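You operate a simulated robot arm through the tools that you are given. There is no shell and no other tool. Be economical: measure what you need, move in short steps, check, and stop when the job is done.

Carry out the task below with a simulated robot arm. There is one attempt and no reset: what you move stays moved.

TASK
Fetch the white overflow pipe and set it on top of the brown box on the grey table. Then fetch the job card from the grey table and set it on the tape roll on the grey table. Then stack the beige box that says "T5" from the grey table on top of the beige box that says "T3".
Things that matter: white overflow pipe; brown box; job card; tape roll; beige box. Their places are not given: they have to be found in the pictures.

It is judged by the outcome, as a careful person would: the job done as asked, and still so three seconds after it is handed in. It fails if anything else is knocked over, pushed out of place, dropped, spilled or broken.

THE ROBOT
A 7-joint arm with a two-finger parallel gripper, fixed in place. Base frame: the origin is at the foot of the arm, x ahead of it, y to its left, z up; the work surface is at about z = 0. Lengths are in m, angles in rad, forces in N, time in s.
With the tool pointing down near the work surface it reaches from about 0.22 to 0.58 m from the base axis. Its first joint turns from -1.152 to 1.152 rad. Payload 2.5 kg.
Tool frame: the origin (TCP) lies between the finger pads and is the grasp point; the fingertips stand 0.023 m ahead of it; z points along the fingers, y is the line along which they close. The gripper opens to 0.094 m. The fingers are 0.038 m wide and 0.01 m thick; the gripper's body (0.054 by 0.096 m) begins 0.039 m behind the TCP.
Orientation is that of the tool frame in the base frame, as a unit quaternion [x, y, z, w]. With the fingers straight down and closing along the base's y, the tool's x points along the base's -x, its y along +y and its z along -z.

THE INTERFACE
- The arm moves only by the tool move_arm. Its arguments are lists of equal length, an entry for each row: "offset": the shift along the base's x, y, z in m, a list of three; "turn": the turn, a rotation vector about the base's x, y, z in rad, a list of three; "claw": the gripper command, from -1 (fully open) to 1 (shut), values between in proportion. In form: {"offset": [[tx, ty, tz], ...], "turn": [[wx, wy, wz], ...], "claw": [claw, ...]}. A call has 1 to 10 rows; each row shifts and turns the commanded pose from where the row before left it. A row lasts 0.2 s, in which the tool goes at most 0.05 m and 0.15 rad; a call with a longer step from one row to the next is refused whole, and so is a gripper value outside its range. A pose out of reach is approached as far as the arm can. The call stops where the force on the tool passes 40 N (or 10 N more than at its start, if that is more) or the arm is blocked; 0.2 s more then pass. The fingers move at their own pace (about 0.108 m/s each) and stop on an object; they squeeze with about 20 N. The grip force told is the motor's: it shows also when the fingers shut on nothing. Time passes only in rows, and 0.2 s behind the last, so rows that do not move let the fingers close. It gives the time, the measured TCP pose, the force on the tool (base axes), the opening and the grip force at its end, in the units of the frame above (readings bear some noise).
- Cameras (640 x 400 px; columns grow to the right, rows downward): "scene" is fixed at [0.1338, -0.4183, 0.5509]; the picture's right is [0.69, -0.72, 0.00], its down [-0.36, -0.35, -0.86] and it looks along [0.62, 0.60, -0.50] (base axes); focal length 251 px, centre (320, 200). "wrist" rides on the gripper at [-0.039, 0, -0.044] in the tool frame; the picture's right is [0.00, -1.00, 0.00], its down [0.97, 0.00, -0.24] and it looks along [0.24, 0.00, 0.97] (tool axes); focal length 218 px, centre (320, 200).
- capture(camera): a new picture of that camera. No time passes.
- probe_pixels(camera, pixels): there is no depth. For up to 12 entries [column, row, z] of the newest picture of that camera ("zoom" is the newest enlarged one), the place [x, y] in the base frame at which the ray of that pixel passes the height z, good to about 0.002 m. No time passes.
- inspect(camera, box): a new picture of the part [left, top, right, bottom] of that camera's present view, enlarged. No time passes.
- finish_job(): hands the job in; it is judged then, once.

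Work in short steps. Measure before you move; look again where a grasp or a placing could have gone wrong, and mend it. You have 80 turns and 54 pictures in all, those below and enlarged ones among them. Open the gripper and draw the arm clear of the work before you hand the job in, unless the task says otherwise; then end with one line.

The tools are called after "Request:" as a command line: name --argument value ..., lists and objects as JSON in quotes. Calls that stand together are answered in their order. move_arm: Moves the arm, as the interface text tells. Its arguments: {"type":"object","properties":{"offset":{"type":"array","items":{"type":"array","items":{"type":"number"}}},"turn":{"type":"array","items":{"type":"array","items":{"type":"number"}}},"claw":{"type":"array","items":{"type":"number"}}},"required":["offset","turn","claw"]} The other tools are called the same way: capture (camera) takes a picture; probe_pixels (camera, pixels) gives the place at which the rays of pixels pass given heights; inspect (camera, box) takes an enlarged picture of a part of a camera's view; finish_job () hands the job in.

At the start:

```text
clock: 0.0
tool_pos: [0.3792, -0.0331, 0.4351]
ee_rot: [0.0, 1.0, 0.0, 0.001]
wrist_force: [0.5, -0.3, 0.4]
grip_width: 0.0938
gripper_force: 0.0
```

scene: 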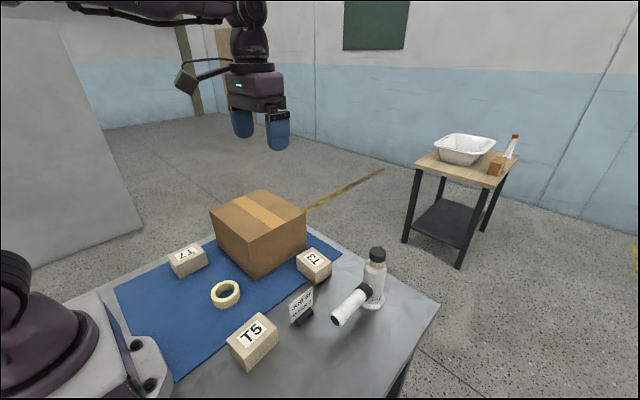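
wrist: 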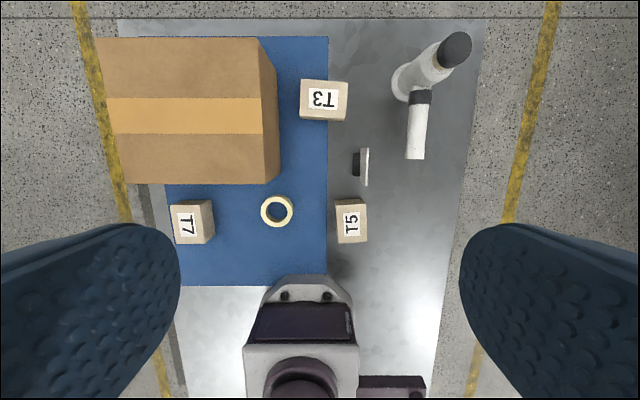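

The pictures show the pipe near scene (365,290), the card at (302,305), the tape at (226,294), T5 at (253,340) and T3 at (314,265). I enlarge these to measure them.

Request:
inspect --camera "scene" --box '[280, 230, 410, 340]'

Request:
inspect --camera "wrist" --box '[290, 20, 490, 250]'

Request:
inspect --camera "scene" --box '[160, 180, 340, 380]'

Request:
probe_pixels --camera "wrist" --pixels '[[97, 38, 0.12], [258, 40, 0.12], [263, 184, 0.12], [280, 175, 0.0], [278, 211, 0.0], [351, 235, 0.05], [323, 99, 0.05], [192, 224, 0.05], [362, 165, 0.0], [415, 158, 0.03], [455, 47, 0.12], [412, 80, 0.0]]'

Request:
probe_pixels --camera "scene" --pixels '[[377, 254, 0.12], [372, 305, 0.0], [338, 322, 0.02], [367, 290, 0.05], [300, 322, 0.0], [259, 277, 0.0], [260, 233, 0.12], [264, 190, 0.12], [210, 211, 0.12], [306, 211, 0.12]]'

```text
3.64 times, centred on (345, 285) of scene
```

zoom: 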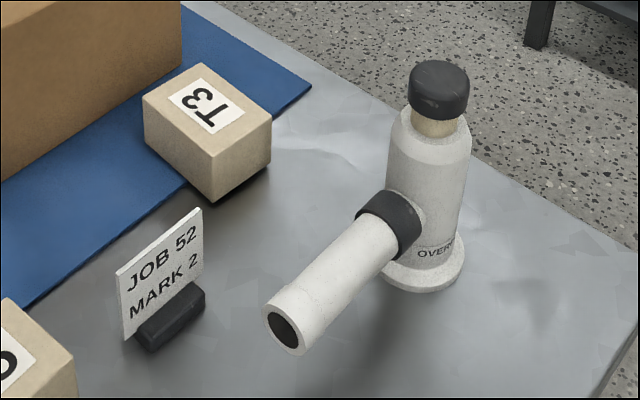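

```text
1.74 times, centred on (390, 135) of wrist
```

zoom: 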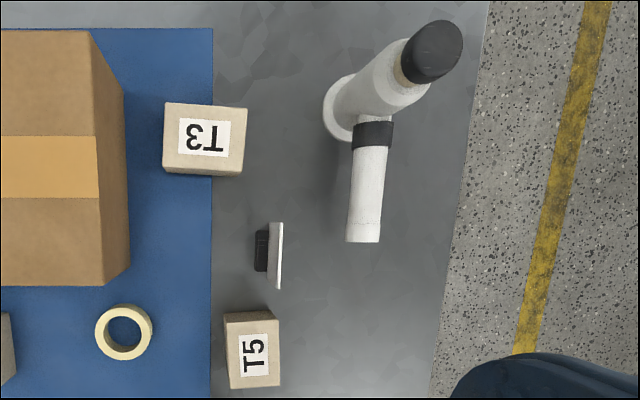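

```text
2.00 times, centred on (250, 280) of scene
```

zoom: 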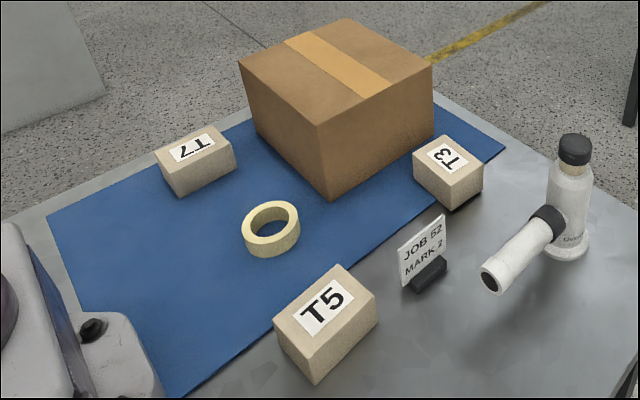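

```text
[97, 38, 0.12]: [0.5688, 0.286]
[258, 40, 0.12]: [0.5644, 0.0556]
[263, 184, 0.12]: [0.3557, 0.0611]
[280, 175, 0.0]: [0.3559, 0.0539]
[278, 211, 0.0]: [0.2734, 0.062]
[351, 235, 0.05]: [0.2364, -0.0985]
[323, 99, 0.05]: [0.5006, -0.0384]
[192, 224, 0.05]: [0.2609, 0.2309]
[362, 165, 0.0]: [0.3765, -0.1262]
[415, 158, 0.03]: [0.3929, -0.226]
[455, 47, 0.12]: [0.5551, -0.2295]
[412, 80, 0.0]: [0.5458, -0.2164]
```

```text
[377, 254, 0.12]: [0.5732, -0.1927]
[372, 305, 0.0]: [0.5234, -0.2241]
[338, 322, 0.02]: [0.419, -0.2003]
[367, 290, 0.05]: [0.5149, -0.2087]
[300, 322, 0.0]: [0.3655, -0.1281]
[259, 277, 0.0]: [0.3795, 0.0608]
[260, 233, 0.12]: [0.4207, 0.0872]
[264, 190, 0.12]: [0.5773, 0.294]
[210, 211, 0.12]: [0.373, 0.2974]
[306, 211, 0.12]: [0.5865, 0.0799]
```

I need better heights, so I probe box corners, the pipe, the cards and blocks at several heights in both views.

Request:
probe_pixels --camera "scene" --pixels '[[248.5, 241.5, 0.1], [248.5, 241.5, 0.12], [248.5, 241.5, 0.14], [255, 279.5, 0.0], [306, 212.5, 0.1], [306, 212.5, 0.12], [209, 211, 0.1], [209, 211, 0.12], [263.5, 189, 0.1], [377, 249, 0.13], [377, 249, 0.15], [377, 249, 0.11]]'

Request:
probe_pixels --camera "wrist" --pixels '[[263, 184, 0.1], [263, 184, 0.14], [279, 170, 0.0], [257, 39, 0.1], [257, 39, 0.14], [122, 184, 0.12], [456, 46, 0.13], [456, 46, 0.15], [456, 46, 0.11], [414, 159, 0.05], [414, 159, 0.07], [421, 98, 0.06]]'

Request:
probe_pixels --camera "scene" --pixels '[[336, 322, 0.0], [336, 322, 0.04], [336, 322, 0.05], [336, 322, 0.06], [373, 307, 0.0], [361, 302, 0], [384, 299, 0.0]]'

Request:
inspect --camera "scene" --box '[330, 240, 400, 330]'

```text
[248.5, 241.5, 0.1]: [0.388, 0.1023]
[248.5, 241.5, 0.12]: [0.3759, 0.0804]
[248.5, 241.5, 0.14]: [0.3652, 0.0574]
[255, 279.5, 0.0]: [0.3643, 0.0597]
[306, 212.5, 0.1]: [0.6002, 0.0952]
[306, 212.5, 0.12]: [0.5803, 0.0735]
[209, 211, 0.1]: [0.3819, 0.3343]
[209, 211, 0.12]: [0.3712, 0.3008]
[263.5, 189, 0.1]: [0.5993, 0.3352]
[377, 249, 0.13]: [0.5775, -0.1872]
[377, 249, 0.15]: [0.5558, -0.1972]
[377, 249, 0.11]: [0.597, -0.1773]
```

```text
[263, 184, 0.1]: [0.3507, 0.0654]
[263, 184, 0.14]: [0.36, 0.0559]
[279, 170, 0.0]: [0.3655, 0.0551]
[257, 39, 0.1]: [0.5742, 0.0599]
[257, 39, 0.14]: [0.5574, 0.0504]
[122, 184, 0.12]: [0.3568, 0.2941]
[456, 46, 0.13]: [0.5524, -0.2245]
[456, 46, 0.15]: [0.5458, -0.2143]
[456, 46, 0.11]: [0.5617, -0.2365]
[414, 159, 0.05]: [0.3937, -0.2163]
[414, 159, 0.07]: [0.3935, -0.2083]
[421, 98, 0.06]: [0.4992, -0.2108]
```

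```text
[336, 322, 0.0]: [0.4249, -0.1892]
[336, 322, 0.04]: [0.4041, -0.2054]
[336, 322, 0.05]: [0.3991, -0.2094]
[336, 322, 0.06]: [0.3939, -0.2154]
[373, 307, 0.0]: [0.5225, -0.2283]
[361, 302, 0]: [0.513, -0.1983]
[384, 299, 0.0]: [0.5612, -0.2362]
```

```text
4.44 times, centred on (365, 285) of scene
```

zoom: 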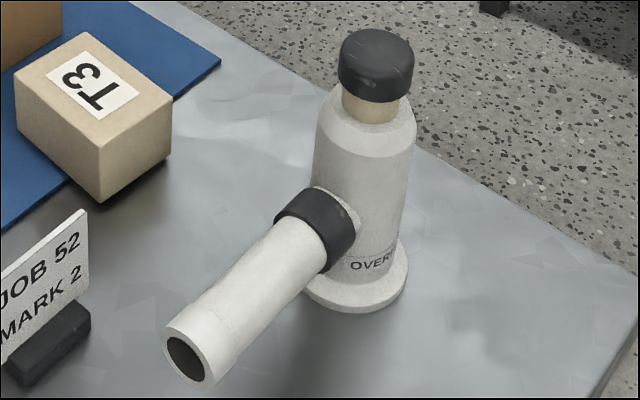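

Both views agree the pipe's body stands at about (0.537,-0.206) with its cap top at z≈0.168. The side tube runs towards -x at z≈0.055, and the box top is at z≈0.14. I move above the pipe and look.

Request:
move_arm --offset '[[0.022, -0.025, -0.02], [0.022, -0.025, -0.02], [0.022, -0.025, -0.02], [0.022, -0.025, -0.02], [0.022, -0.025, -0.02], [0.022, -0.025, -0.02], [0.025, -0.023, -0.02], [0, 0, 0]]' --turn '[[0, 0, 0], [0, 0, 0], [0, 0, 0], [0, 0, 0], [0, 0, 0], [0, 0, 0], [0, 0, 0], [0, 0, 0]]' --claw '[-1, -1, -1, -1, -1, -1, -1, -1]'

Request:
capture --camera "wrist"

Request:
capture --camera "scene"

```text
clock: 1.8
tool_pos: [0.5354, -0.2088, 0.2962]
ee_rot: [0.0, 1.0, 0.0, 0.0]
wrist_force: [-0.3, 0.4, 0.0]
grip_width: 0.094
gripper_force: 0.0
```

```text
47 pictures are left
```

wrist: 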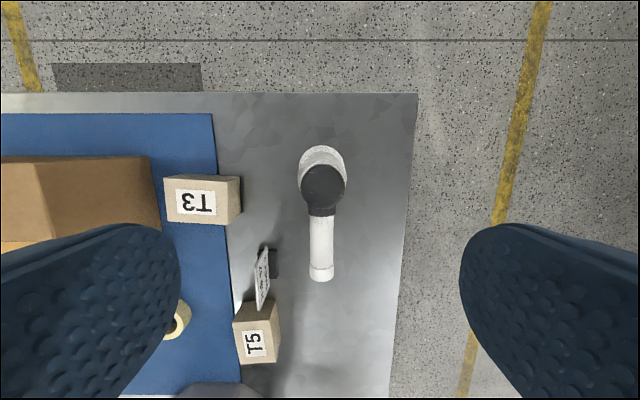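

```text
46 pictures are left
```

scene: 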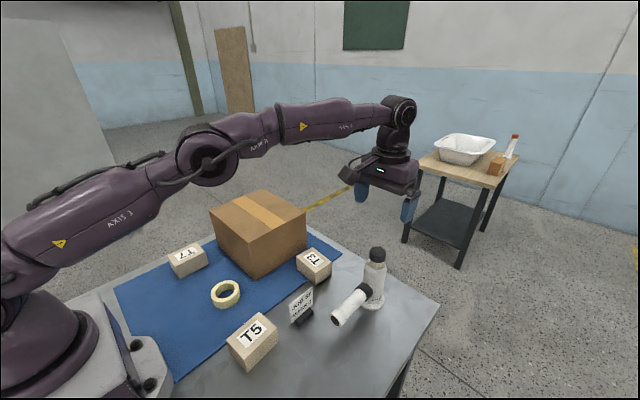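

The cap is now at wrist (323,186) and the tube end at (322,277), so I probe them.

Request:
probe_pixels --camera "wrist" --pixels '[[323, 186, 0.168], [302, 186, 0.16], [346, 186, 0.16], [323, 147, 0.0], [323, 147, 0.01], [297, 168, 0.0], [321, 275, 0.07], [321, 275, 0.055], [309, 268, 0.055], [333, 268, 0.055]]'

Request:
inspect --camera "wrist" --box '[270, 130, 370, 290]'

```text
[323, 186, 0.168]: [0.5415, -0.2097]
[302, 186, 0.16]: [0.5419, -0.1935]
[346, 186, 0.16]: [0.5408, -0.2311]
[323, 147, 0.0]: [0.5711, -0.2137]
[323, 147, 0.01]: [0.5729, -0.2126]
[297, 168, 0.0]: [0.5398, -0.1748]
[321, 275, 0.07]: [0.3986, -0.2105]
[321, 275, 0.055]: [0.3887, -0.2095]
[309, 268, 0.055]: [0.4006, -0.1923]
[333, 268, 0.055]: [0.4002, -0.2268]
```

```text
2.50 times, centred on (320, 210) of wrist
```

zoom: 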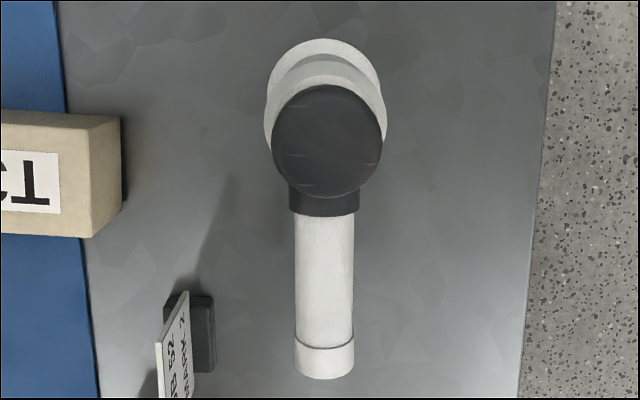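

Cap axis is about (0.541,-0.211). I descend to just above my grasp height and check the alignment.

Request:
move_arm --offset '[[0.005, -0.002, -0.03], [0, 0, -0.03], [0, 0, -0.03], [0, 0, -0.03], [0, 0, -0.015], [0, 0, 0]]' --turn '[[0, 0, 0], [0, 0, 0], [0, 0, 0], [0, 0, 0], [0, 0, 0], [0, 0, 0]]' --claw '[-1, -1, -1, -1, -1, -1]'

Request:
inspect --camera "scene" --box '[310, 180, 450, 330]'

Request:
capture --camera "wrist"

```text
clock: 3.2
tool_pos: [0.5411, -0.2096, 0.1602]
ee_rot: [0.001, 1.0, 0.001, 0.001]
wrist_force: [0.2, 0.0, 0.3]
grip_width: 0.0941
gripper_force: 0.0
```

```text
2.67 times, centred on (380, 255) of scene
```

zoom: 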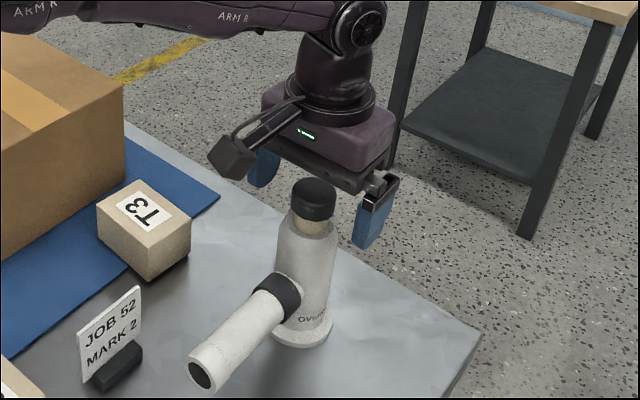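

```text
43 pictures are left
```

wrist: 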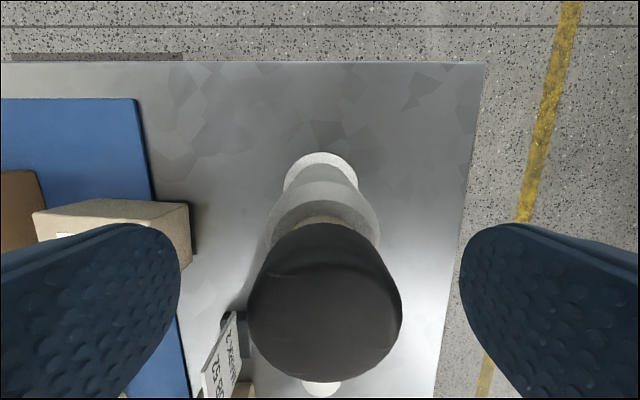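

The cap is centred between the fingers (column 325) and its top is near z 0.16. I lower to z≈0.13 and close.

Request:
move_arm --offset '[[0, -0.001, -0.015], [0, 0, -0.015], [0, 0, 0], [0, 0, 0], [0, 0, 0], [0, 0, 0]]' --turn '[[0, 0, 0], [0, 0, 0], [0, 0, 0], [0, 0, 0], [0, 0, 0], [0, 0, 0]]' --claw '[-1, -1, -1, 1, 1, 1]'

Request:
inspect --camera "scene" --box '[310, 180, 450, 330]'

```text
clock: 4.6
tool_pos: [0.5424, -0.2099, 0.129]
ee_rot: [0.001, 1.0, 0.0, 0.0]
wrist_force: [0.7, -0.2, 0.3]
grip_width: 0.0514
gripper_force: 20.3
```

```text
2.67 times, centred on (380, 255) of scene
```

zoom: 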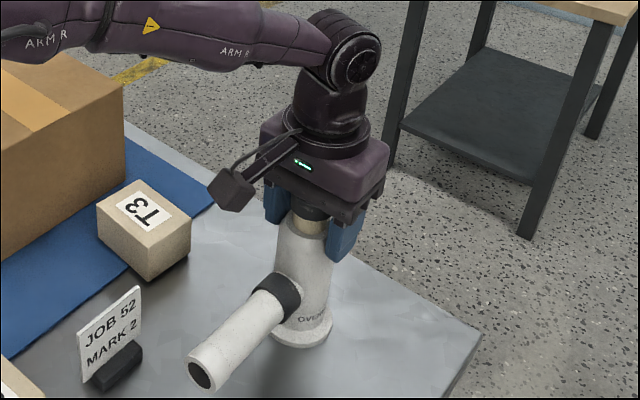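

The grip holds the body at width 0.051. I lift a little and look for tilt.

Request:
move_arm --offset '[[0, 0, 0.01], [0, 0, 0.02], [0, 0, 0.03], [0, 0, 0]]' --turn '[[0, 0, 0], [0, 0, 0], [0, 0, 0], [0, 0, 0]]' --claw '[1, 1, 1, 1]'

Request:
inspect --camera "scene" --box '[290, 150, 450, 330]'

```text
clock: 5.6
tool_pos: [0.542, -0.2086, 0.1907]
ee_rot: [0.001, 1.0, 0.0, 0.0]
wrist_force: [0.6, -0.4, -1.7]
grip_width: 0.0515
gripper_force: 20.3
```

```text
2.22 times, centred on (370, 240) of scene
```

zoom: 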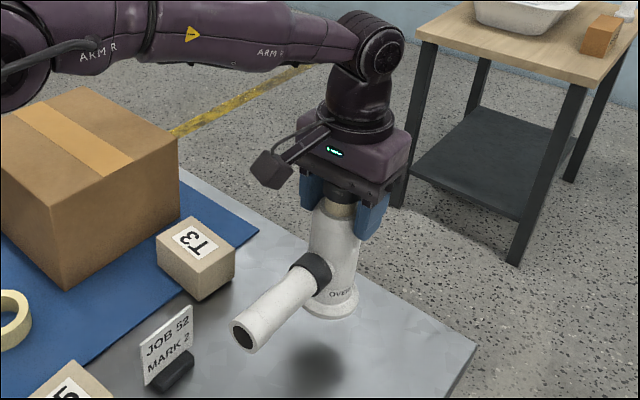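

The pipe hangs upright and weighs about 0.2 kg. I raise it above the box height.

Request:
move_arm --offset '[[0, 0, 0.045], [0, 0, 0.045], [0, 0, 0.045], [-0.006, 0.045, 0], [-0.006, 0.045, 0], [-0.006, 0.045, 0], [-0.006, 0.045, 0], [-0.006, 0.045, 0], [0, 0, 0]]' --turn '[[0, 0, 0], [0, 0, 0], [0, 0, 0], [0, 0, 0], [0, 0, 0], [0, 0, 0], [0, 0, 0], [0, 0, 0], [0, 0, 0]]' --claw '[1, 1, 1, 1, 1, 1, 1, 1, 1]'

Request:
move_arm --offset '[[-0.006, 0.04, 0], [-0.006, 0.04, 0], [-0.006, 0.04, 0], [0, 0.029, 0], [0, 0, 0]]' --turn '[[0, 0, 0], [0, 0, 0], [0, 0, 0], [0, 0, 0], [0, 0, 0]]' --claw '[1, 1, 1, 1, 1]'

Request:
capture --camera "scene"

```text
clock: 7.6
tool_pos: [0.5063, 0.0216, 0.326]
ee_rot: [0.001, 1.0, 0.0, 0.0]
wrist_force: [0.2, 0.6, -1.3]
grip_width: 0.0514
gripper_force: 19.7
out of reach, approached as far as the arm can: row 3
```

```text
clock: 8.8
tool_pos: [0.4879, 0.1718, 0.3232]
ee_rot: [0.002, 1.0, 0.0, 0.0]
wrist_force: [0.1, 0.3, -1.6]
grip_width: 0.0514
gripper_force: 20.3
```

```text
40 pictures are left
```

scene: 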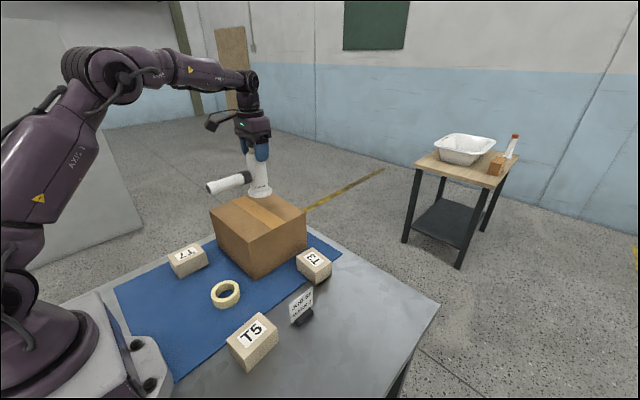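

The pipe is over the box with its bottom at about z 0.194. I descend to a little above the box top.

Request:
move_arm --offset '[[0.005, -0.005, -0.015], [0, 0, -0.02], [0, 0, -0.01], [0, 0, 0]]' --turn '[[0, 0, 0], [0, 0, 0], [0, 0, 0], [0, 0, 0]]' --claw '[1, 1, 1, 1]'

Request:
inspect --camera "scene" --box '[190, 110, 330, 250]'

```text
clock: 9.8
tool_pos: [0.4921, 0.1649, 0.2779]
ee_rot: [0.001, 1.0, 0.0, 0.0]
wrist_force: [-0.5, -0.3, -1.4]
grip_width: 0.0513
gripper_force: 19.6
```

```text
2.86 times, centred on (260, 180) of scene
```

zoom: 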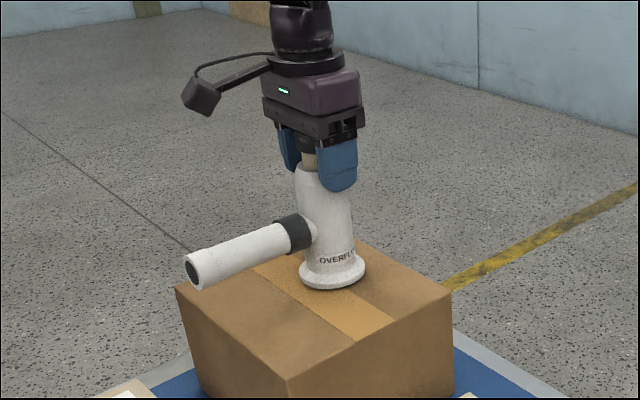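

The pipe's foot is just above the box top near its middle. I lower in small steps while watching the force.

Request:
move_arm --offset '[[0, 0, -0.004], [0, 0, -0.003], [0, 0, 0]]' --turn '[[0, 0, 0], [0, 0, 0], [0, 0, 0]]' --claw '[1, 1, 1]'

```text
clock: 10.6
tool_pos: [0.492, 0.1642, 0.2729]
ee_rot: [0.001, 1.0, 0.001, 0.001]
wrist_force: [-5.2, -1.8, 16.4]
grip_width: 0.0515
gripper_force: 20.4
```

It has contact (16 N). I ease off slightly and open.

Request:
move_arm --offset '[[0, 0, 0.0015], [0, 0, 0], [0, 0, 0], [0, 0, 0]]' --turn '[[0, 0, 0], [0, 0, 0], [0, 0, 0], [0, 0, 0]]' --claw '[1, -0.2, -1, -1]'

Request:
inspect --camera "scene" --box '[190, 110, 330, 250]'

```text
clock: 11.6
tool_pos: [0.4921, 0.1644, 0.2725]
ee_rot: [0.001, 1.0, -0.001, 0.0]
wrist_force: [1.4, 0.0, -0.5]
grip_width: 0.0941
gripper_force: 0.1
```

```text
2.86 times, centred on (260, 180) of scene
```

zoom: 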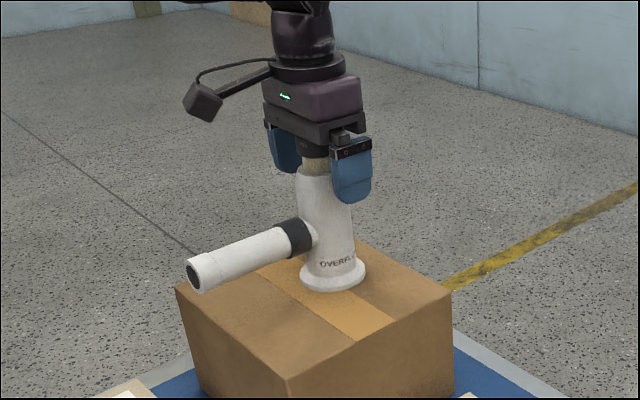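

The pipe stands freely. I rise straight up past the cap, then move over the card.

Request:
move_arm --offset '[[0, 0, 0.04], [0, 0, 0.04], [0, 0, 0.01], [-0.01, -0.045, 0], [-0.01, -0.045, 0], [-0.02, -0.04, 0], [-0.02, -0.04, 0], [-0.02, -0.04, 0], [-0.02, -0.035, 0], [0, 0, 0]]' --turn '[[0, 0, 0], [0, 0, 0], [0, 0, 0], [0, 0, 0], [0, 0, 0], [0, 0, 0], [0, 0, 0], [0, 0, 0], [0, 0, 0], [0, 0, 0]]' --claw '[-1, -1, -1, -1, -1, -1, -1, -1, -1, -1]'

Request:
move_arm --offset '[[-0.015, -0.045, -0.02], [0, 0, -0.05], [0, 0, -0.05], [0, 0, -0.02], [0, 0, 0]]' --turn '[[0, 0, 0], [0, 0, 0], [0, 0, 0], [0, 0, 0], [0, 0, 0]]' --claw '[-1, -1, -1, -1, -1]'

Request:
capture --camera "scene"

Request:
capture --camera "wrist"

```text
clock: 13.8
tool_pos: [0.3905, -0.0807, 0.3623]
ee_rot: [0.0, 1.0, 0.0, 0.0]
wrist_force: [0.0, 0.1, 1.0]
grip_width: 0.094
gripper_force: 0.1
```

```text
refused: row 1 steps farther than a row can; nothing moved
```

```text
37 pictures are left
```

scene: 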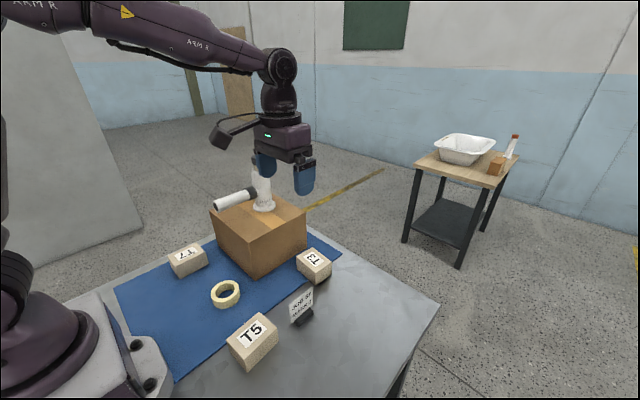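

```text
36 pictures are left
```

wrist: 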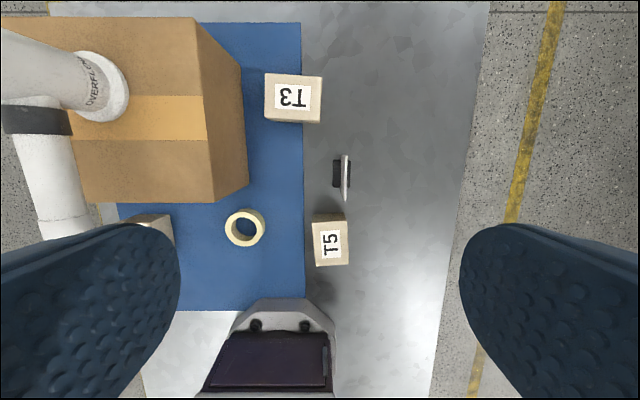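

The pipe stands well. I move above the card.

Request:
move_arm --offset '[[-0.012, -0.04, -0.02], [0, 0, -0.045], [0, 0, -0.045], [0, 0, -0.03], [0, 0, 0]]' --turn '[[0, 0, 0], [0, 0, 0], [0, 0, 0], [0, 0, 0], [0, 0, 0]]' --claw '[-1, -1, -1, -1, -1]'

Request:
inspect --camera "wrist" --box '[170, 60, 470, 300]'

Request:
inspect --camera "scene" --box '[200, 240, 340, 340]'

```text
clock: 15.0
tool_pos: [0.3808, -0.1211, 0.2228]
ee_rot: [0.0, 1.0, 0.0, 0.0]
wrist_force: [-0.5, 0.4, 0.0]
grip_width: 0.0939
gripper_force: 0.0
```

```text
1.67 times, centred on (320, 180) of wrist
```

zoom: 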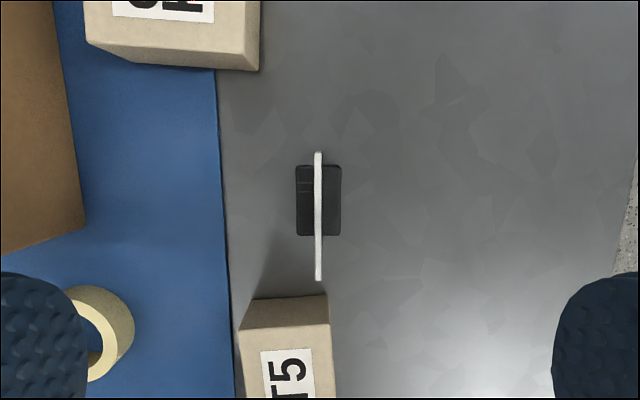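

```text
4.00 times, centred on (270, 290) of scene
```

zoom: 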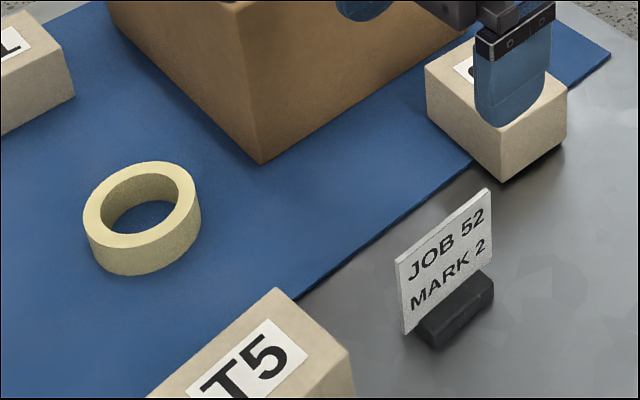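

The card stands upright in a black foot, with its plane along x. I take a fresh wrist picture and measure card, foot and tape.

Request:
capture --camera "wrist"

Request:
probe_pixels --camera "wrist" --pixels '[[318.8, 151.8, 0.05], [318.8, 228, 0.05], [318.8, 190, 0.05], [305.6, 159, 0.015], [332.6, 201.6, 0.015], [305.6, 201.6, 0.015], [305.6, 159, 0.0], [332.6, 201.6, 0.0]]'

Request:
probe_pixels --camera "zoom" --pixels '[[488, 188, 0.05], [488, 188, 0.06], [396, 262, 0.05], [396, 262, 0.06], [405, 335, 0.0], [440, 348, 0.0], [494, 300, 0.0], [83, 207, 0.02], [196, 200, 0.02], [160, 161, 0.02], [118, 246, 0.02], [140, 275, 0.0]]'

```text
33 pictures are left
```

wrist: 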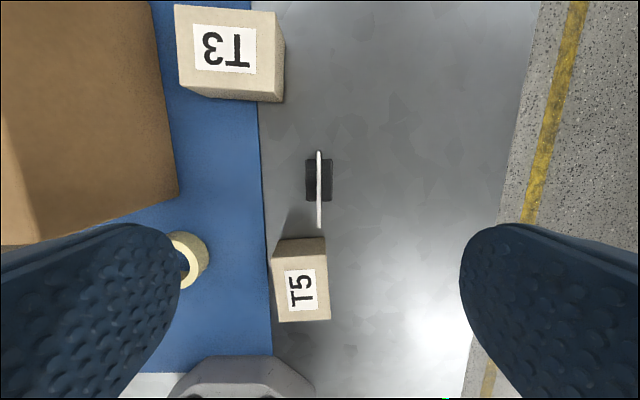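

```text
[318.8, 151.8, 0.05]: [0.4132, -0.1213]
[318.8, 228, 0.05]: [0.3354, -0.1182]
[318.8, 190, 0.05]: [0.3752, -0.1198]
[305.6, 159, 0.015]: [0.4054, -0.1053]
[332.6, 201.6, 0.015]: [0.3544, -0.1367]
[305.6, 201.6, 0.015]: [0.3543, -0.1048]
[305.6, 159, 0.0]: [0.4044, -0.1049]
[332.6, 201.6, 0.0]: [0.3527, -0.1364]
```

```text
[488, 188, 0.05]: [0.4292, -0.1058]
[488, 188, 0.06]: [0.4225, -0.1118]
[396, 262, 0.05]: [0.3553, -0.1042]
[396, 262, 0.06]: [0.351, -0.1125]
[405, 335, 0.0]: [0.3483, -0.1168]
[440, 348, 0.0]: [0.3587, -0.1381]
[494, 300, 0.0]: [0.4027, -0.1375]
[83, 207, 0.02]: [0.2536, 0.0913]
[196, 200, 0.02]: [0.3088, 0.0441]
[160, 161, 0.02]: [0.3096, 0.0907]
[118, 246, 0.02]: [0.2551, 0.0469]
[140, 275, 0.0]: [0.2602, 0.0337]
```

The card top is at z≈0.07, centred at (0.379,-0.1205). The foot is 0.05 × 0.031 m, and the tape roll is near (0.28,0.068), about 0.065 m across. I descend to grip the plate above the foot.

Request:
move_arm --offset '[[-0.001, 0.0005, -0.045], [0, 0, -0.045], [0, 0, -0.045], [0, 0, -0.025], [0, 0, -0.011], [0, 0, 0]]' --turn '[[0, 0, 0], [0, 0, 0], [0, 0, 0], [0, 0, 0], [0, 0, 0], [0, 0, 0]]' --claw '[-1, -1, -1, -1, -0.6, -0.6]'

Request:
inspect --camera "scene" --box '[230, 240, 370, 340]'

Request:
capture --camera "wrist"

```text
clock: 16.4
tool_pos: [0.3798, -0.1211, 0.0524]
ee_rot: [0.001, 1.0, 0.0, 0.0]
wrist_force: [0.2, -0.2, 0.4]
grip_width: 0.0751
gripper_force: 0.2
```

```text
4.00 times, centred on (300, 290) of scene
```

zoom: 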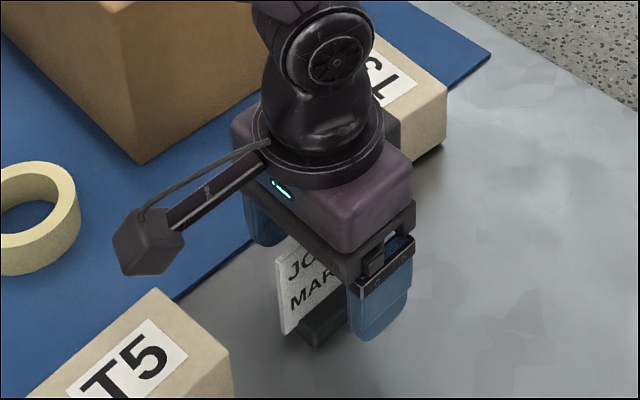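

```text
31 pictures are left
```

wrist: 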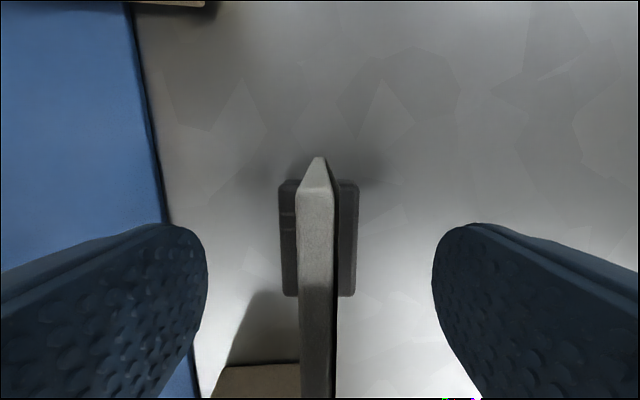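

The plate sits between the fingers (column 317). I close on it, then lift slightly.

Request:
move_arm --offset '[[0, 0, 0], [0, 0, 0], [0, 0, 0], [0, 0, 0], [0, 0, 0.01], [0, 0, 0.02], [0, 0, 0.03], [0, 0, 0]]' --turn '[[0, 0, 0], [0, 0, 0], [0, 0, 0], [0, 0, 0], [0, 0, 0], [0, 0, 0], [0, 0, 0], [0, 0, 0]]' --claw '[1, 1, 1, 1, 1, 1, 1, 1]'

Request:
inspect --camera "scene" --box '[230, 210, 370, 340]'

Request:
capture --camera "wrist"

Request:
probe_pixels --camera "scene" --pixels '[[257, 300, 0.06], [257, 300, 0.1], [257, 300, 0.14], [257, 300, 0.18], [257, 300, 0.2]]'

```text
clock: 18.2
tool_pos: [0.3795, -0.1218, 0.1109]
ee_rot: [0.0, 1.0, -0.001, 0.001]
wrist_force: [0.2, 0.4, -0.5]
grip_width: 0.0037
gripper_force: 20.3
```

```text
3.08 times, centred on (300, 275) of scene
```

zoom: 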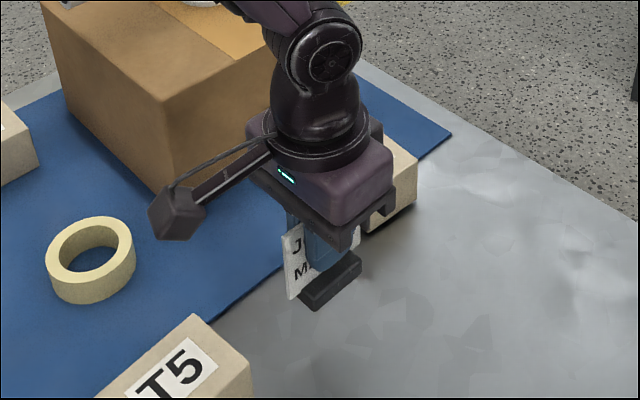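

```text
29 pictures are left
```

wrist: 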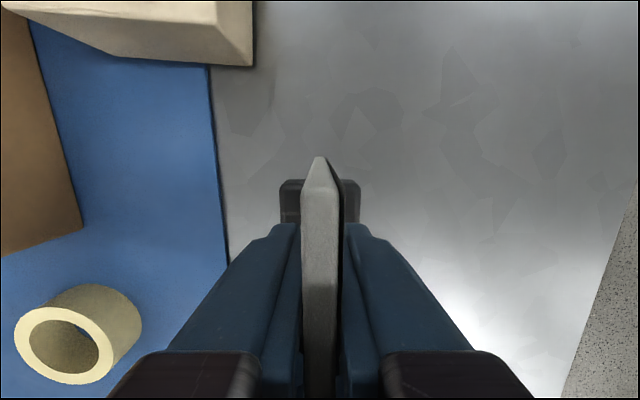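

```text
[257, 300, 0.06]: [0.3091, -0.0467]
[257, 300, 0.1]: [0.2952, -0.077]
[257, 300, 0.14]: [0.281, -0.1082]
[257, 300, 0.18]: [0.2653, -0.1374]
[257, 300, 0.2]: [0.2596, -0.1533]
```

The card is held firmly (width 0.0037). I enlarge the views of the tape to locate its centre exactly.

Request:
inspect --camera "wrist" --box '[0, 270, 160, 400]'

Request:
inspect --camera "scene" --box '[200, 260, 260, 320]'

```text
3.08 times, centred on (80, 335) of wrist
```

zoom: 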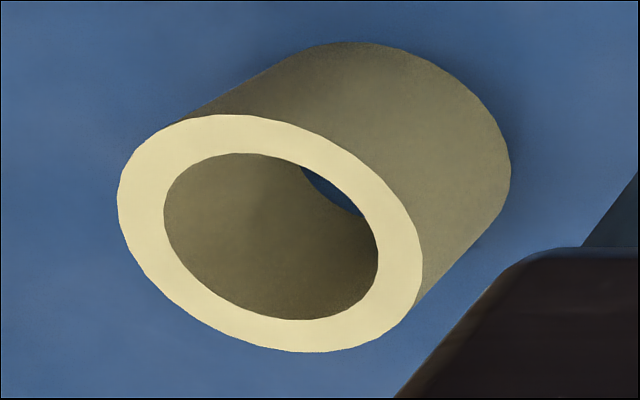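

```text
6.67 times, centred on (230, 290) of scene
```

zoom: 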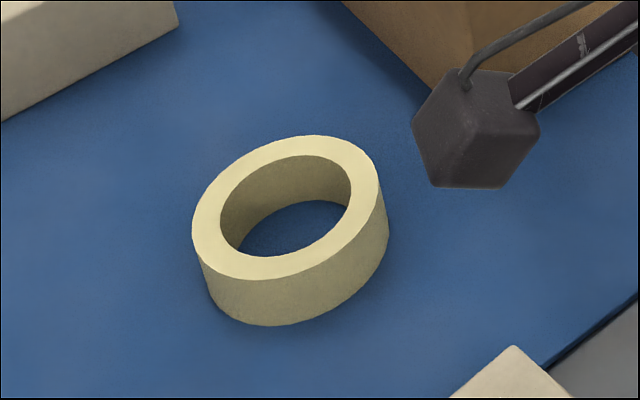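

I probe the roll's top rim extremes in both views at two heights.

Request:
probe_pixels --camera "zoom" --pixels '[[192, 225, 0.02], [380, 190, 0.02], [325, 135, 0.02], [245, 279, 0.02], [192, 225, 0.025], [380, 190, 0.025], [325, 135, 0.025], [245, 279, 0.025], [220, 218, 0.022], [351, 192, 0.022], [320, 156, 0.022], [255, 256, 0.022]]'

Request:
probe_pixels --camera "wrist" --pixels '[[14, 335, 0.02], [113.4, 359.3, 0.02], [49, 307, 0.02], [78.3, 384.4, 0.02], [14, 335, 0.025], [113.4, 359.3, 0.025], [49, 307, 0.025], [78.3, 384.4, 0.025]]'

```text
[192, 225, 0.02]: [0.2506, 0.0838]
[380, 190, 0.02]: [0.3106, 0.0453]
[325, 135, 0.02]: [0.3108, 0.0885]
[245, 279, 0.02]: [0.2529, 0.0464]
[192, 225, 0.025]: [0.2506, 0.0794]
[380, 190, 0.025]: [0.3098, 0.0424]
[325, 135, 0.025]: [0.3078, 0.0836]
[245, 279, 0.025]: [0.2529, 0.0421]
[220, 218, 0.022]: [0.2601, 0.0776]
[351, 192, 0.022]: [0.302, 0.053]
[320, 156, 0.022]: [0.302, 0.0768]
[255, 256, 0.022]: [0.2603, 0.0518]
```

```text
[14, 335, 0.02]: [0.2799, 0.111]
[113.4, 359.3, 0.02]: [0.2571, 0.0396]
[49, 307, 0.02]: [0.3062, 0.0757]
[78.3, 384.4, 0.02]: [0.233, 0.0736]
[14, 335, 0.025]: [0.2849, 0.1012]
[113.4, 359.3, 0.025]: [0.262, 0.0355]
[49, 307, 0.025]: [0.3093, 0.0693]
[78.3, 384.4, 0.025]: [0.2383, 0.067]
```

Both views put the roll at about (0.279,0.060) with its top near z 0.028. I carry the card there at a safe height.

Request:
move_arm --offset '[[0, 0, 0.04], [-0.0335, 0, 0], [-0.0335, 0, 0], [-0.0335, 0, 0], [0, 0.0455, 0], [0, 0.0455, 0], [0, 0.0455, 0], [0, 0.0453, 0], [0, 0, 0]]' --turn '[[0, 0, 0], [0, 0, 0], [0, 0, 0], [0, 0, 0], [0, 0, 0], [0, 0, 0], [0, 0, 0], [0, 0, 0], [0, 0, 0]]' --claw '[1, 1, 1, 1, 1, 1, 1, 1, 1]'

Request:
capture --camera "wrist"

Request:
inspect --camera "scene" --box '[150, 210, 310, 340]'

```text
clock: 20.2
tool_pos: [0.2777, 0.0639, 0.1521]
ee_rot: [0.0, 1.0, 0.0, -0.001]
wrist_force: [-0.6, -1.2, -0.4]
grip_width: 0.0038
gripper_force: 19.8
```

```text
26 pictures are left
```

wrist: 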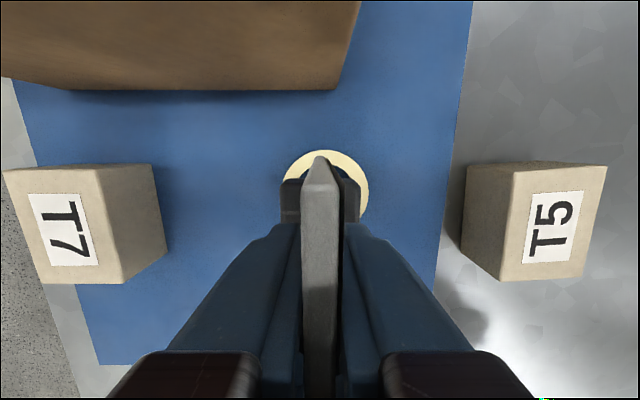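

```text
3.08 times, centred on (230, 275) of scene
```

zoom: 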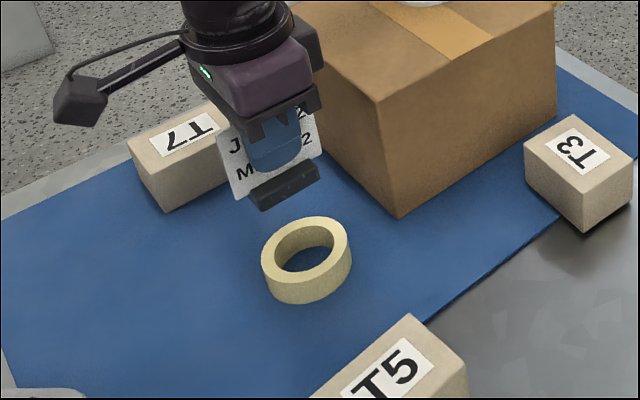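

The roll peeks out around the foot (columns 281–369, top row 150). I probe those edges.

Request:
probe_pixels --camera "wrist" --pixels '[[281.5, 188, 0.028], [369, 188, 0.028], [325, 150, 0.028], [325, 150, 0.022], [281.5, 188, 0.022], [369, 188, 0.022]]'

Request:
inspect --camera "wrist" --box '[270, 140, 380, 240]'

```text
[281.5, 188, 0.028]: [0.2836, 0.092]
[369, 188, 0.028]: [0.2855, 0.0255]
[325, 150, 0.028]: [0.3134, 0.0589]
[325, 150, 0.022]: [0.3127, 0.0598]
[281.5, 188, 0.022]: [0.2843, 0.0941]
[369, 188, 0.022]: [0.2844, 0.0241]
```

```text
4.00 times, centred on (325, 190) of wrist
```

zoom: 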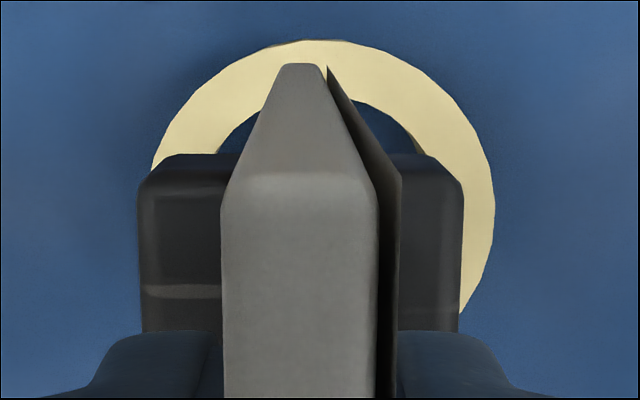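

The roll's centre is (0.279,0.0595), so I need to shift -4 mm in y. I correct and lower to just above it.

Request:
move_arm --offset '[[0.001, -0.0042, -0.02], [0, 0, -0.03], [0, 0, -0.014], [0, 0, 0]]' --turn '[[0, 0, 0], [0, 0, 0], [0, 0, 0], [0, 0, 0]]' --claw '[1, 1, 1, 1]'

Request:
inspect --camera "wrist" --box '[260, 130, 380, 240]'

Request:
inspect --camera "scene" --box '[190, 250, 270, 330]'

```text
clock: 21.2
tool_pos: [0.2777, 0.0584, 0.0875]
ee_rot: [0.001, 1.0, 0.0, 0.0]
wrist_force: [-0.4, 0.1, -0.1]
grip_width: 0.0036
gripper_force: 20.1
```

```text
3.64 times, centred on (320, 185) of wrist
```

zoom: 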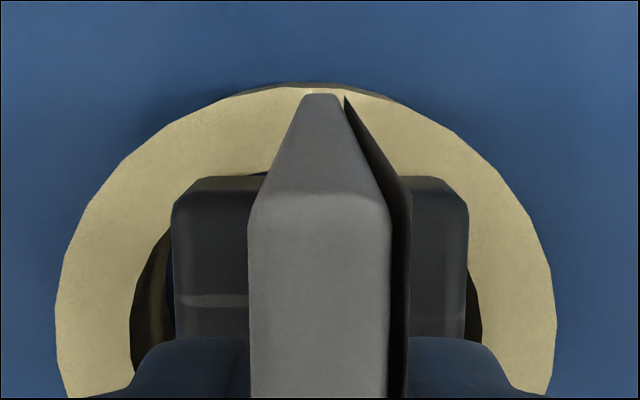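

```text
5.00 times, centred on (230, 290) of scene
```

zoom: 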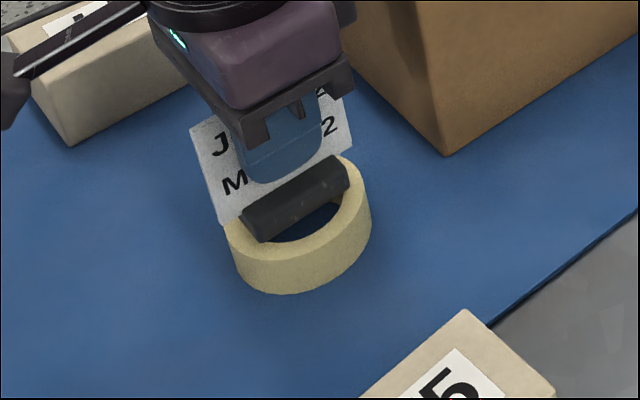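

The foot is centred within about 2 mm. I shift +2 mm in y and lower gently until contact.

Request:
move_arm --offset '[[0.001, 0.002, -0.003], [0, 0, -0.002], [0, 0, -0.0015], [0, 0, 0]]' --turn '[[0, 0, 0], [0, 0, 0], [0, 0, 0], [0, 0, 0]]' --claw '[1, 1, 1, 1]'

Request:
inspect --camera "scene" --box '[190, 250, 270, 330]'

```text
clock: 22.2
tool_pos: [0.2811, 0.0587, 0.0818]
ee_rot: [0.001, 1.0, 0.0, 0.0]
wrist_force: [-3.6, -1.3, 16.8]
grip_width: 0.0039
gripper_force: 19.9
```

```text
5.00 times, centred on (230, 290) of scene
```

zoom: 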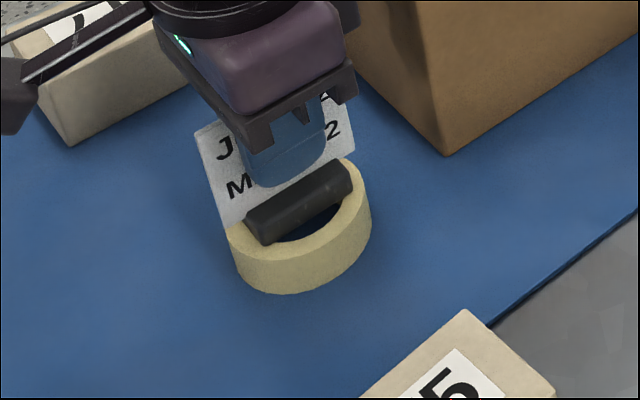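

Contact at 17 N on the roll's rim at both ends. I ease off, open part way and look.

Request:
move_arm --offset '[[0, 0, 0.0015], [0, 0, 0], [0, 0, 0], [0, 0, 0], [0, 0, 0]]' --turn '[[0, 0, 0], [0, 0, 0], [0, 0, 0], [0, 0, 0], [0, 0, 0]]' --claw '[1, 0.7, 0.2, -0.3, -0.3]'

Request:
inspect --camera "scene" --box '[190, 250, 270, 330]'

```text
clock: 23.4
tool_pos: [0.2806, 0.06, 0.0845]
ee_rot: [0.001, 1.0, 0.0, 0.0]
wrist_force: [0.5, 0.0, 0.3]
grip_width: 0.0609
gripper_force: 0.0
```

```text
5.00 times, centred on (230, 290) of scene
```

zoom: 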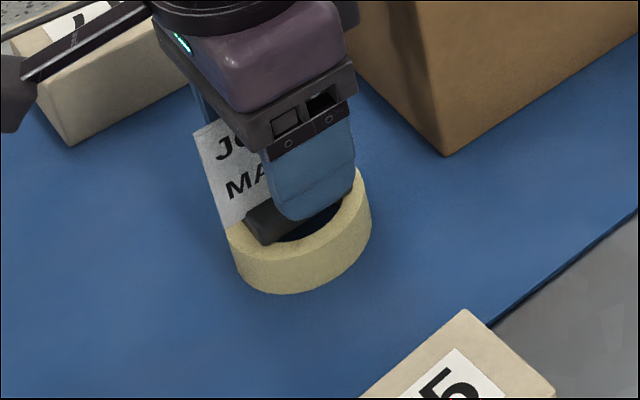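

The card stands on its own. I rise straight up and look.

Request:
move_arm --offset '[[0, 0, 0.02], [0, 0, 0.04], [0, 0, 0.04], [0, 0, 0.04], [0, -0.045, 0], [0, -0.045, 0], [0, -0.045, 0], [0, -0.025, 0], [0, 0, 0]]' --turn '[[0, 0, 0], [0, 0, 0], [0, 0, 0], [0, 0, 0], [0, 0, 0], [0, 0, 0], [0, 0, 0], [0, 0, 0], [0, 0, 0]]' --claw '[-0.3, -0.3, -0.5, -1, -1, -1, -1, -1, -1]'

Request:
capture --camera "scene"

Request:
capture --camera "wrist"

```text
clock: 25.4
tool_pos: [0.2809, -0.1035, 0.2227]
ee_rot: [0.0, 1.0, 0.0, -0.001]
wrist_force: [-0.3, -0.2, 0.0]
grip_width: 0.0941
gripper_force: 0.1
```

```text
19 pictures are left
```

scene: 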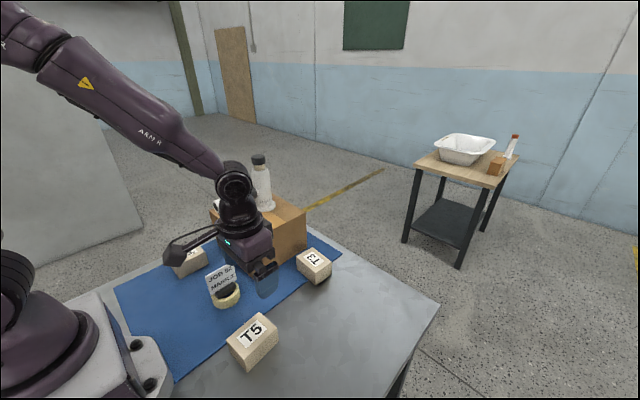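

```text
18 pictures are left
```

wrist: 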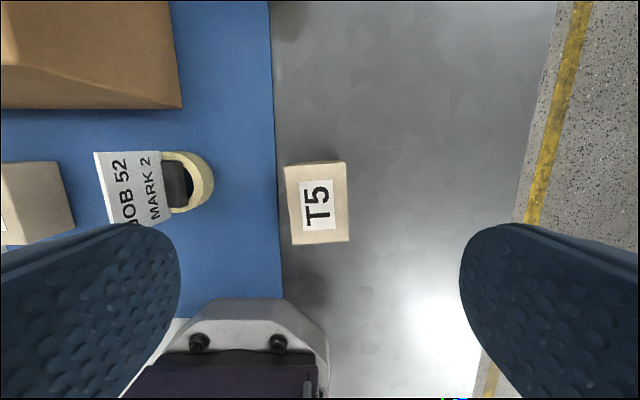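

Card and pipe stand well. Now I measure T5 and T3 in an enlarged scene view and in the wrist view.

Request:
inspect --camera "scene" --box '[210, 240, 350, 380]'

Request:
probe_pixels --camera "wrist" --pixels '[[284, 166, 0.05], [345, 162, 0.05], [349, 241, 0.05], [291, 244, 0.05], [284, 166, 0.06], [345, 162, 0.06], [349, 241, 0.06], [291, 244, 0.06]]'

```text
2.86 times, centred on (280, 310) of scene
```

zoom: 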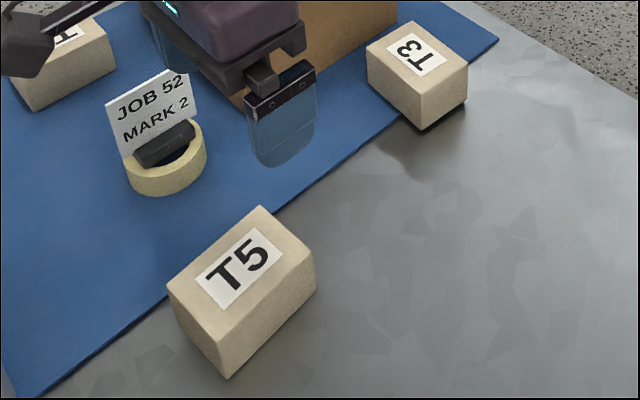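

```text
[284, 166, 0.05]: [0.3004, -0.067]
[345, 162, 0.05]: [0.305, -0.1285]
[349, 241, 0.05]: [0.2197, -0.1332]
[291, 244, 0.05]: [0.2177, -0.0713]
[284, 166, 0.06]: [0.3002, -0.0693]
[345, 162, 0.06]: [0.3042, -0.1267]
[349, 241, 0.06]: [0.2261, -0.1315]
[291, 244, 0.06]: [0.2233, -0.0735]
```

I probe the corresponding corners in the enlarged scene view.

Request:
probe_pixels --camera "zoom" --pixels '[[168, 284, 0.05], [262, 206, 0.05], [316, 255, 0.05], [168, 284, 0.06], [262, 206, 0.06], [316, 255, 0.06], [227, 378, 0.0], [367, 52, 0.05], [411, 20, 0.05], [467, 62, 0.05], [421, 95, 0.05], [423, 131, 0.0]]'

```text
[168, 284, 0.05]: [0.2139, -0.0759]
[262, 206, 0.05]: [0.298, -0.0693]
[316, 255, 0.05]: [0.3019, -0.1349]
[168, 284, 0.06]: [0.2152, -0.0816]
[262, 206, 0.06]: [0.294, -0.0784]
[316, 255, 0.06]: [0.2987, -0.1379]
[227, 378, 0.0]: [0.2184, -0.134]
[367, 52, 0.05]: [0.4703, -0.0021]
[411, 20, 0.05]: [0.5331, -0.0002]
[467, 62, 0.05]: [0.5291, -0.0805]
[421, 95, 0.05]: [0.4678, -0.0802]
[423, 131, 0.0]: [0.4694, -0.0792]
```

T5's top is at z≈0.05, centred at (0.2605,-0.100), 0.083 × 0.062 m with a yaw of about +0.06. T3 is centred at (0.500,-0.040) with its top at 0.05. I align and descend over T5.

Request:
move_arm --offset '[[-0.01, 0.0015, -0.03], [-0.0105, 0.002, -0.04], [0, 0, -0.04], [0, 0, -0.025], [0, 0, 0]]' --turn '[[0, 0, 0.03], [0, 0, 0.03], [0, 0, 0], [0, 0, 0], [0, 0, 0]]' --claw '[-1, -1, -1, -1, -1]'

Request:
capture --camera "wrist"

```text
clock: 26.6
tool_pos: [0.2598, -0.0973, 0.0855]
ee_rot: [-0.03, 1.0, 0.0, 0.0]
wrist_force: [-0.6, 0.3, -0.7]
grip_width: 0.0941
gripper_force: 0.0
```

```text
16 pictures are left
```

wrist: 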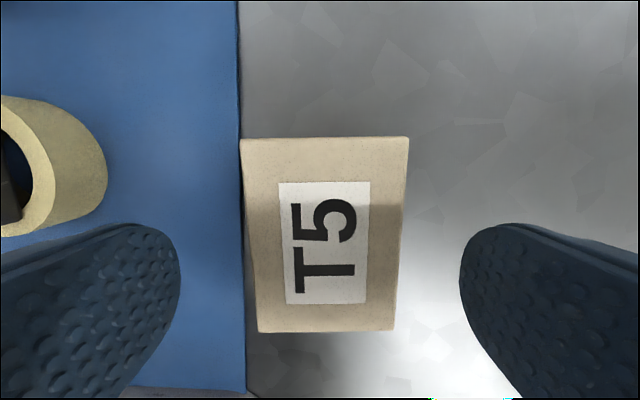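

T5 is well aligned and sits about 2 mm to the -y side. I correct, lower and grip.

Request:
move_arm --offset '[[0, -0.002, -0.02], [0, 0, -0.02], [0, 0, -0.01], [0, 0, 0], [0, 0, 0], [0, 0, 0], [0, 0, 0]]' --turn '[[0, 0, 0], [0, 0, 0], [0, 0, 0], [0, 0, 0], [0, 0, 0], [0, 0, 0], [0, 0, 0]]' --claw '[-1, -1, -1, -1, 1, 1, 1]'

```text
clock: 28.2
tool_pos: [0.2588, -0.1004, 0.0371]
ee_rot: [-0.03, 1.0, 0.0, 0.0]
wrist_force: [0.1, -0.3, -0.1]
grip_width: 0.0619
gripper_force: 20.4
```

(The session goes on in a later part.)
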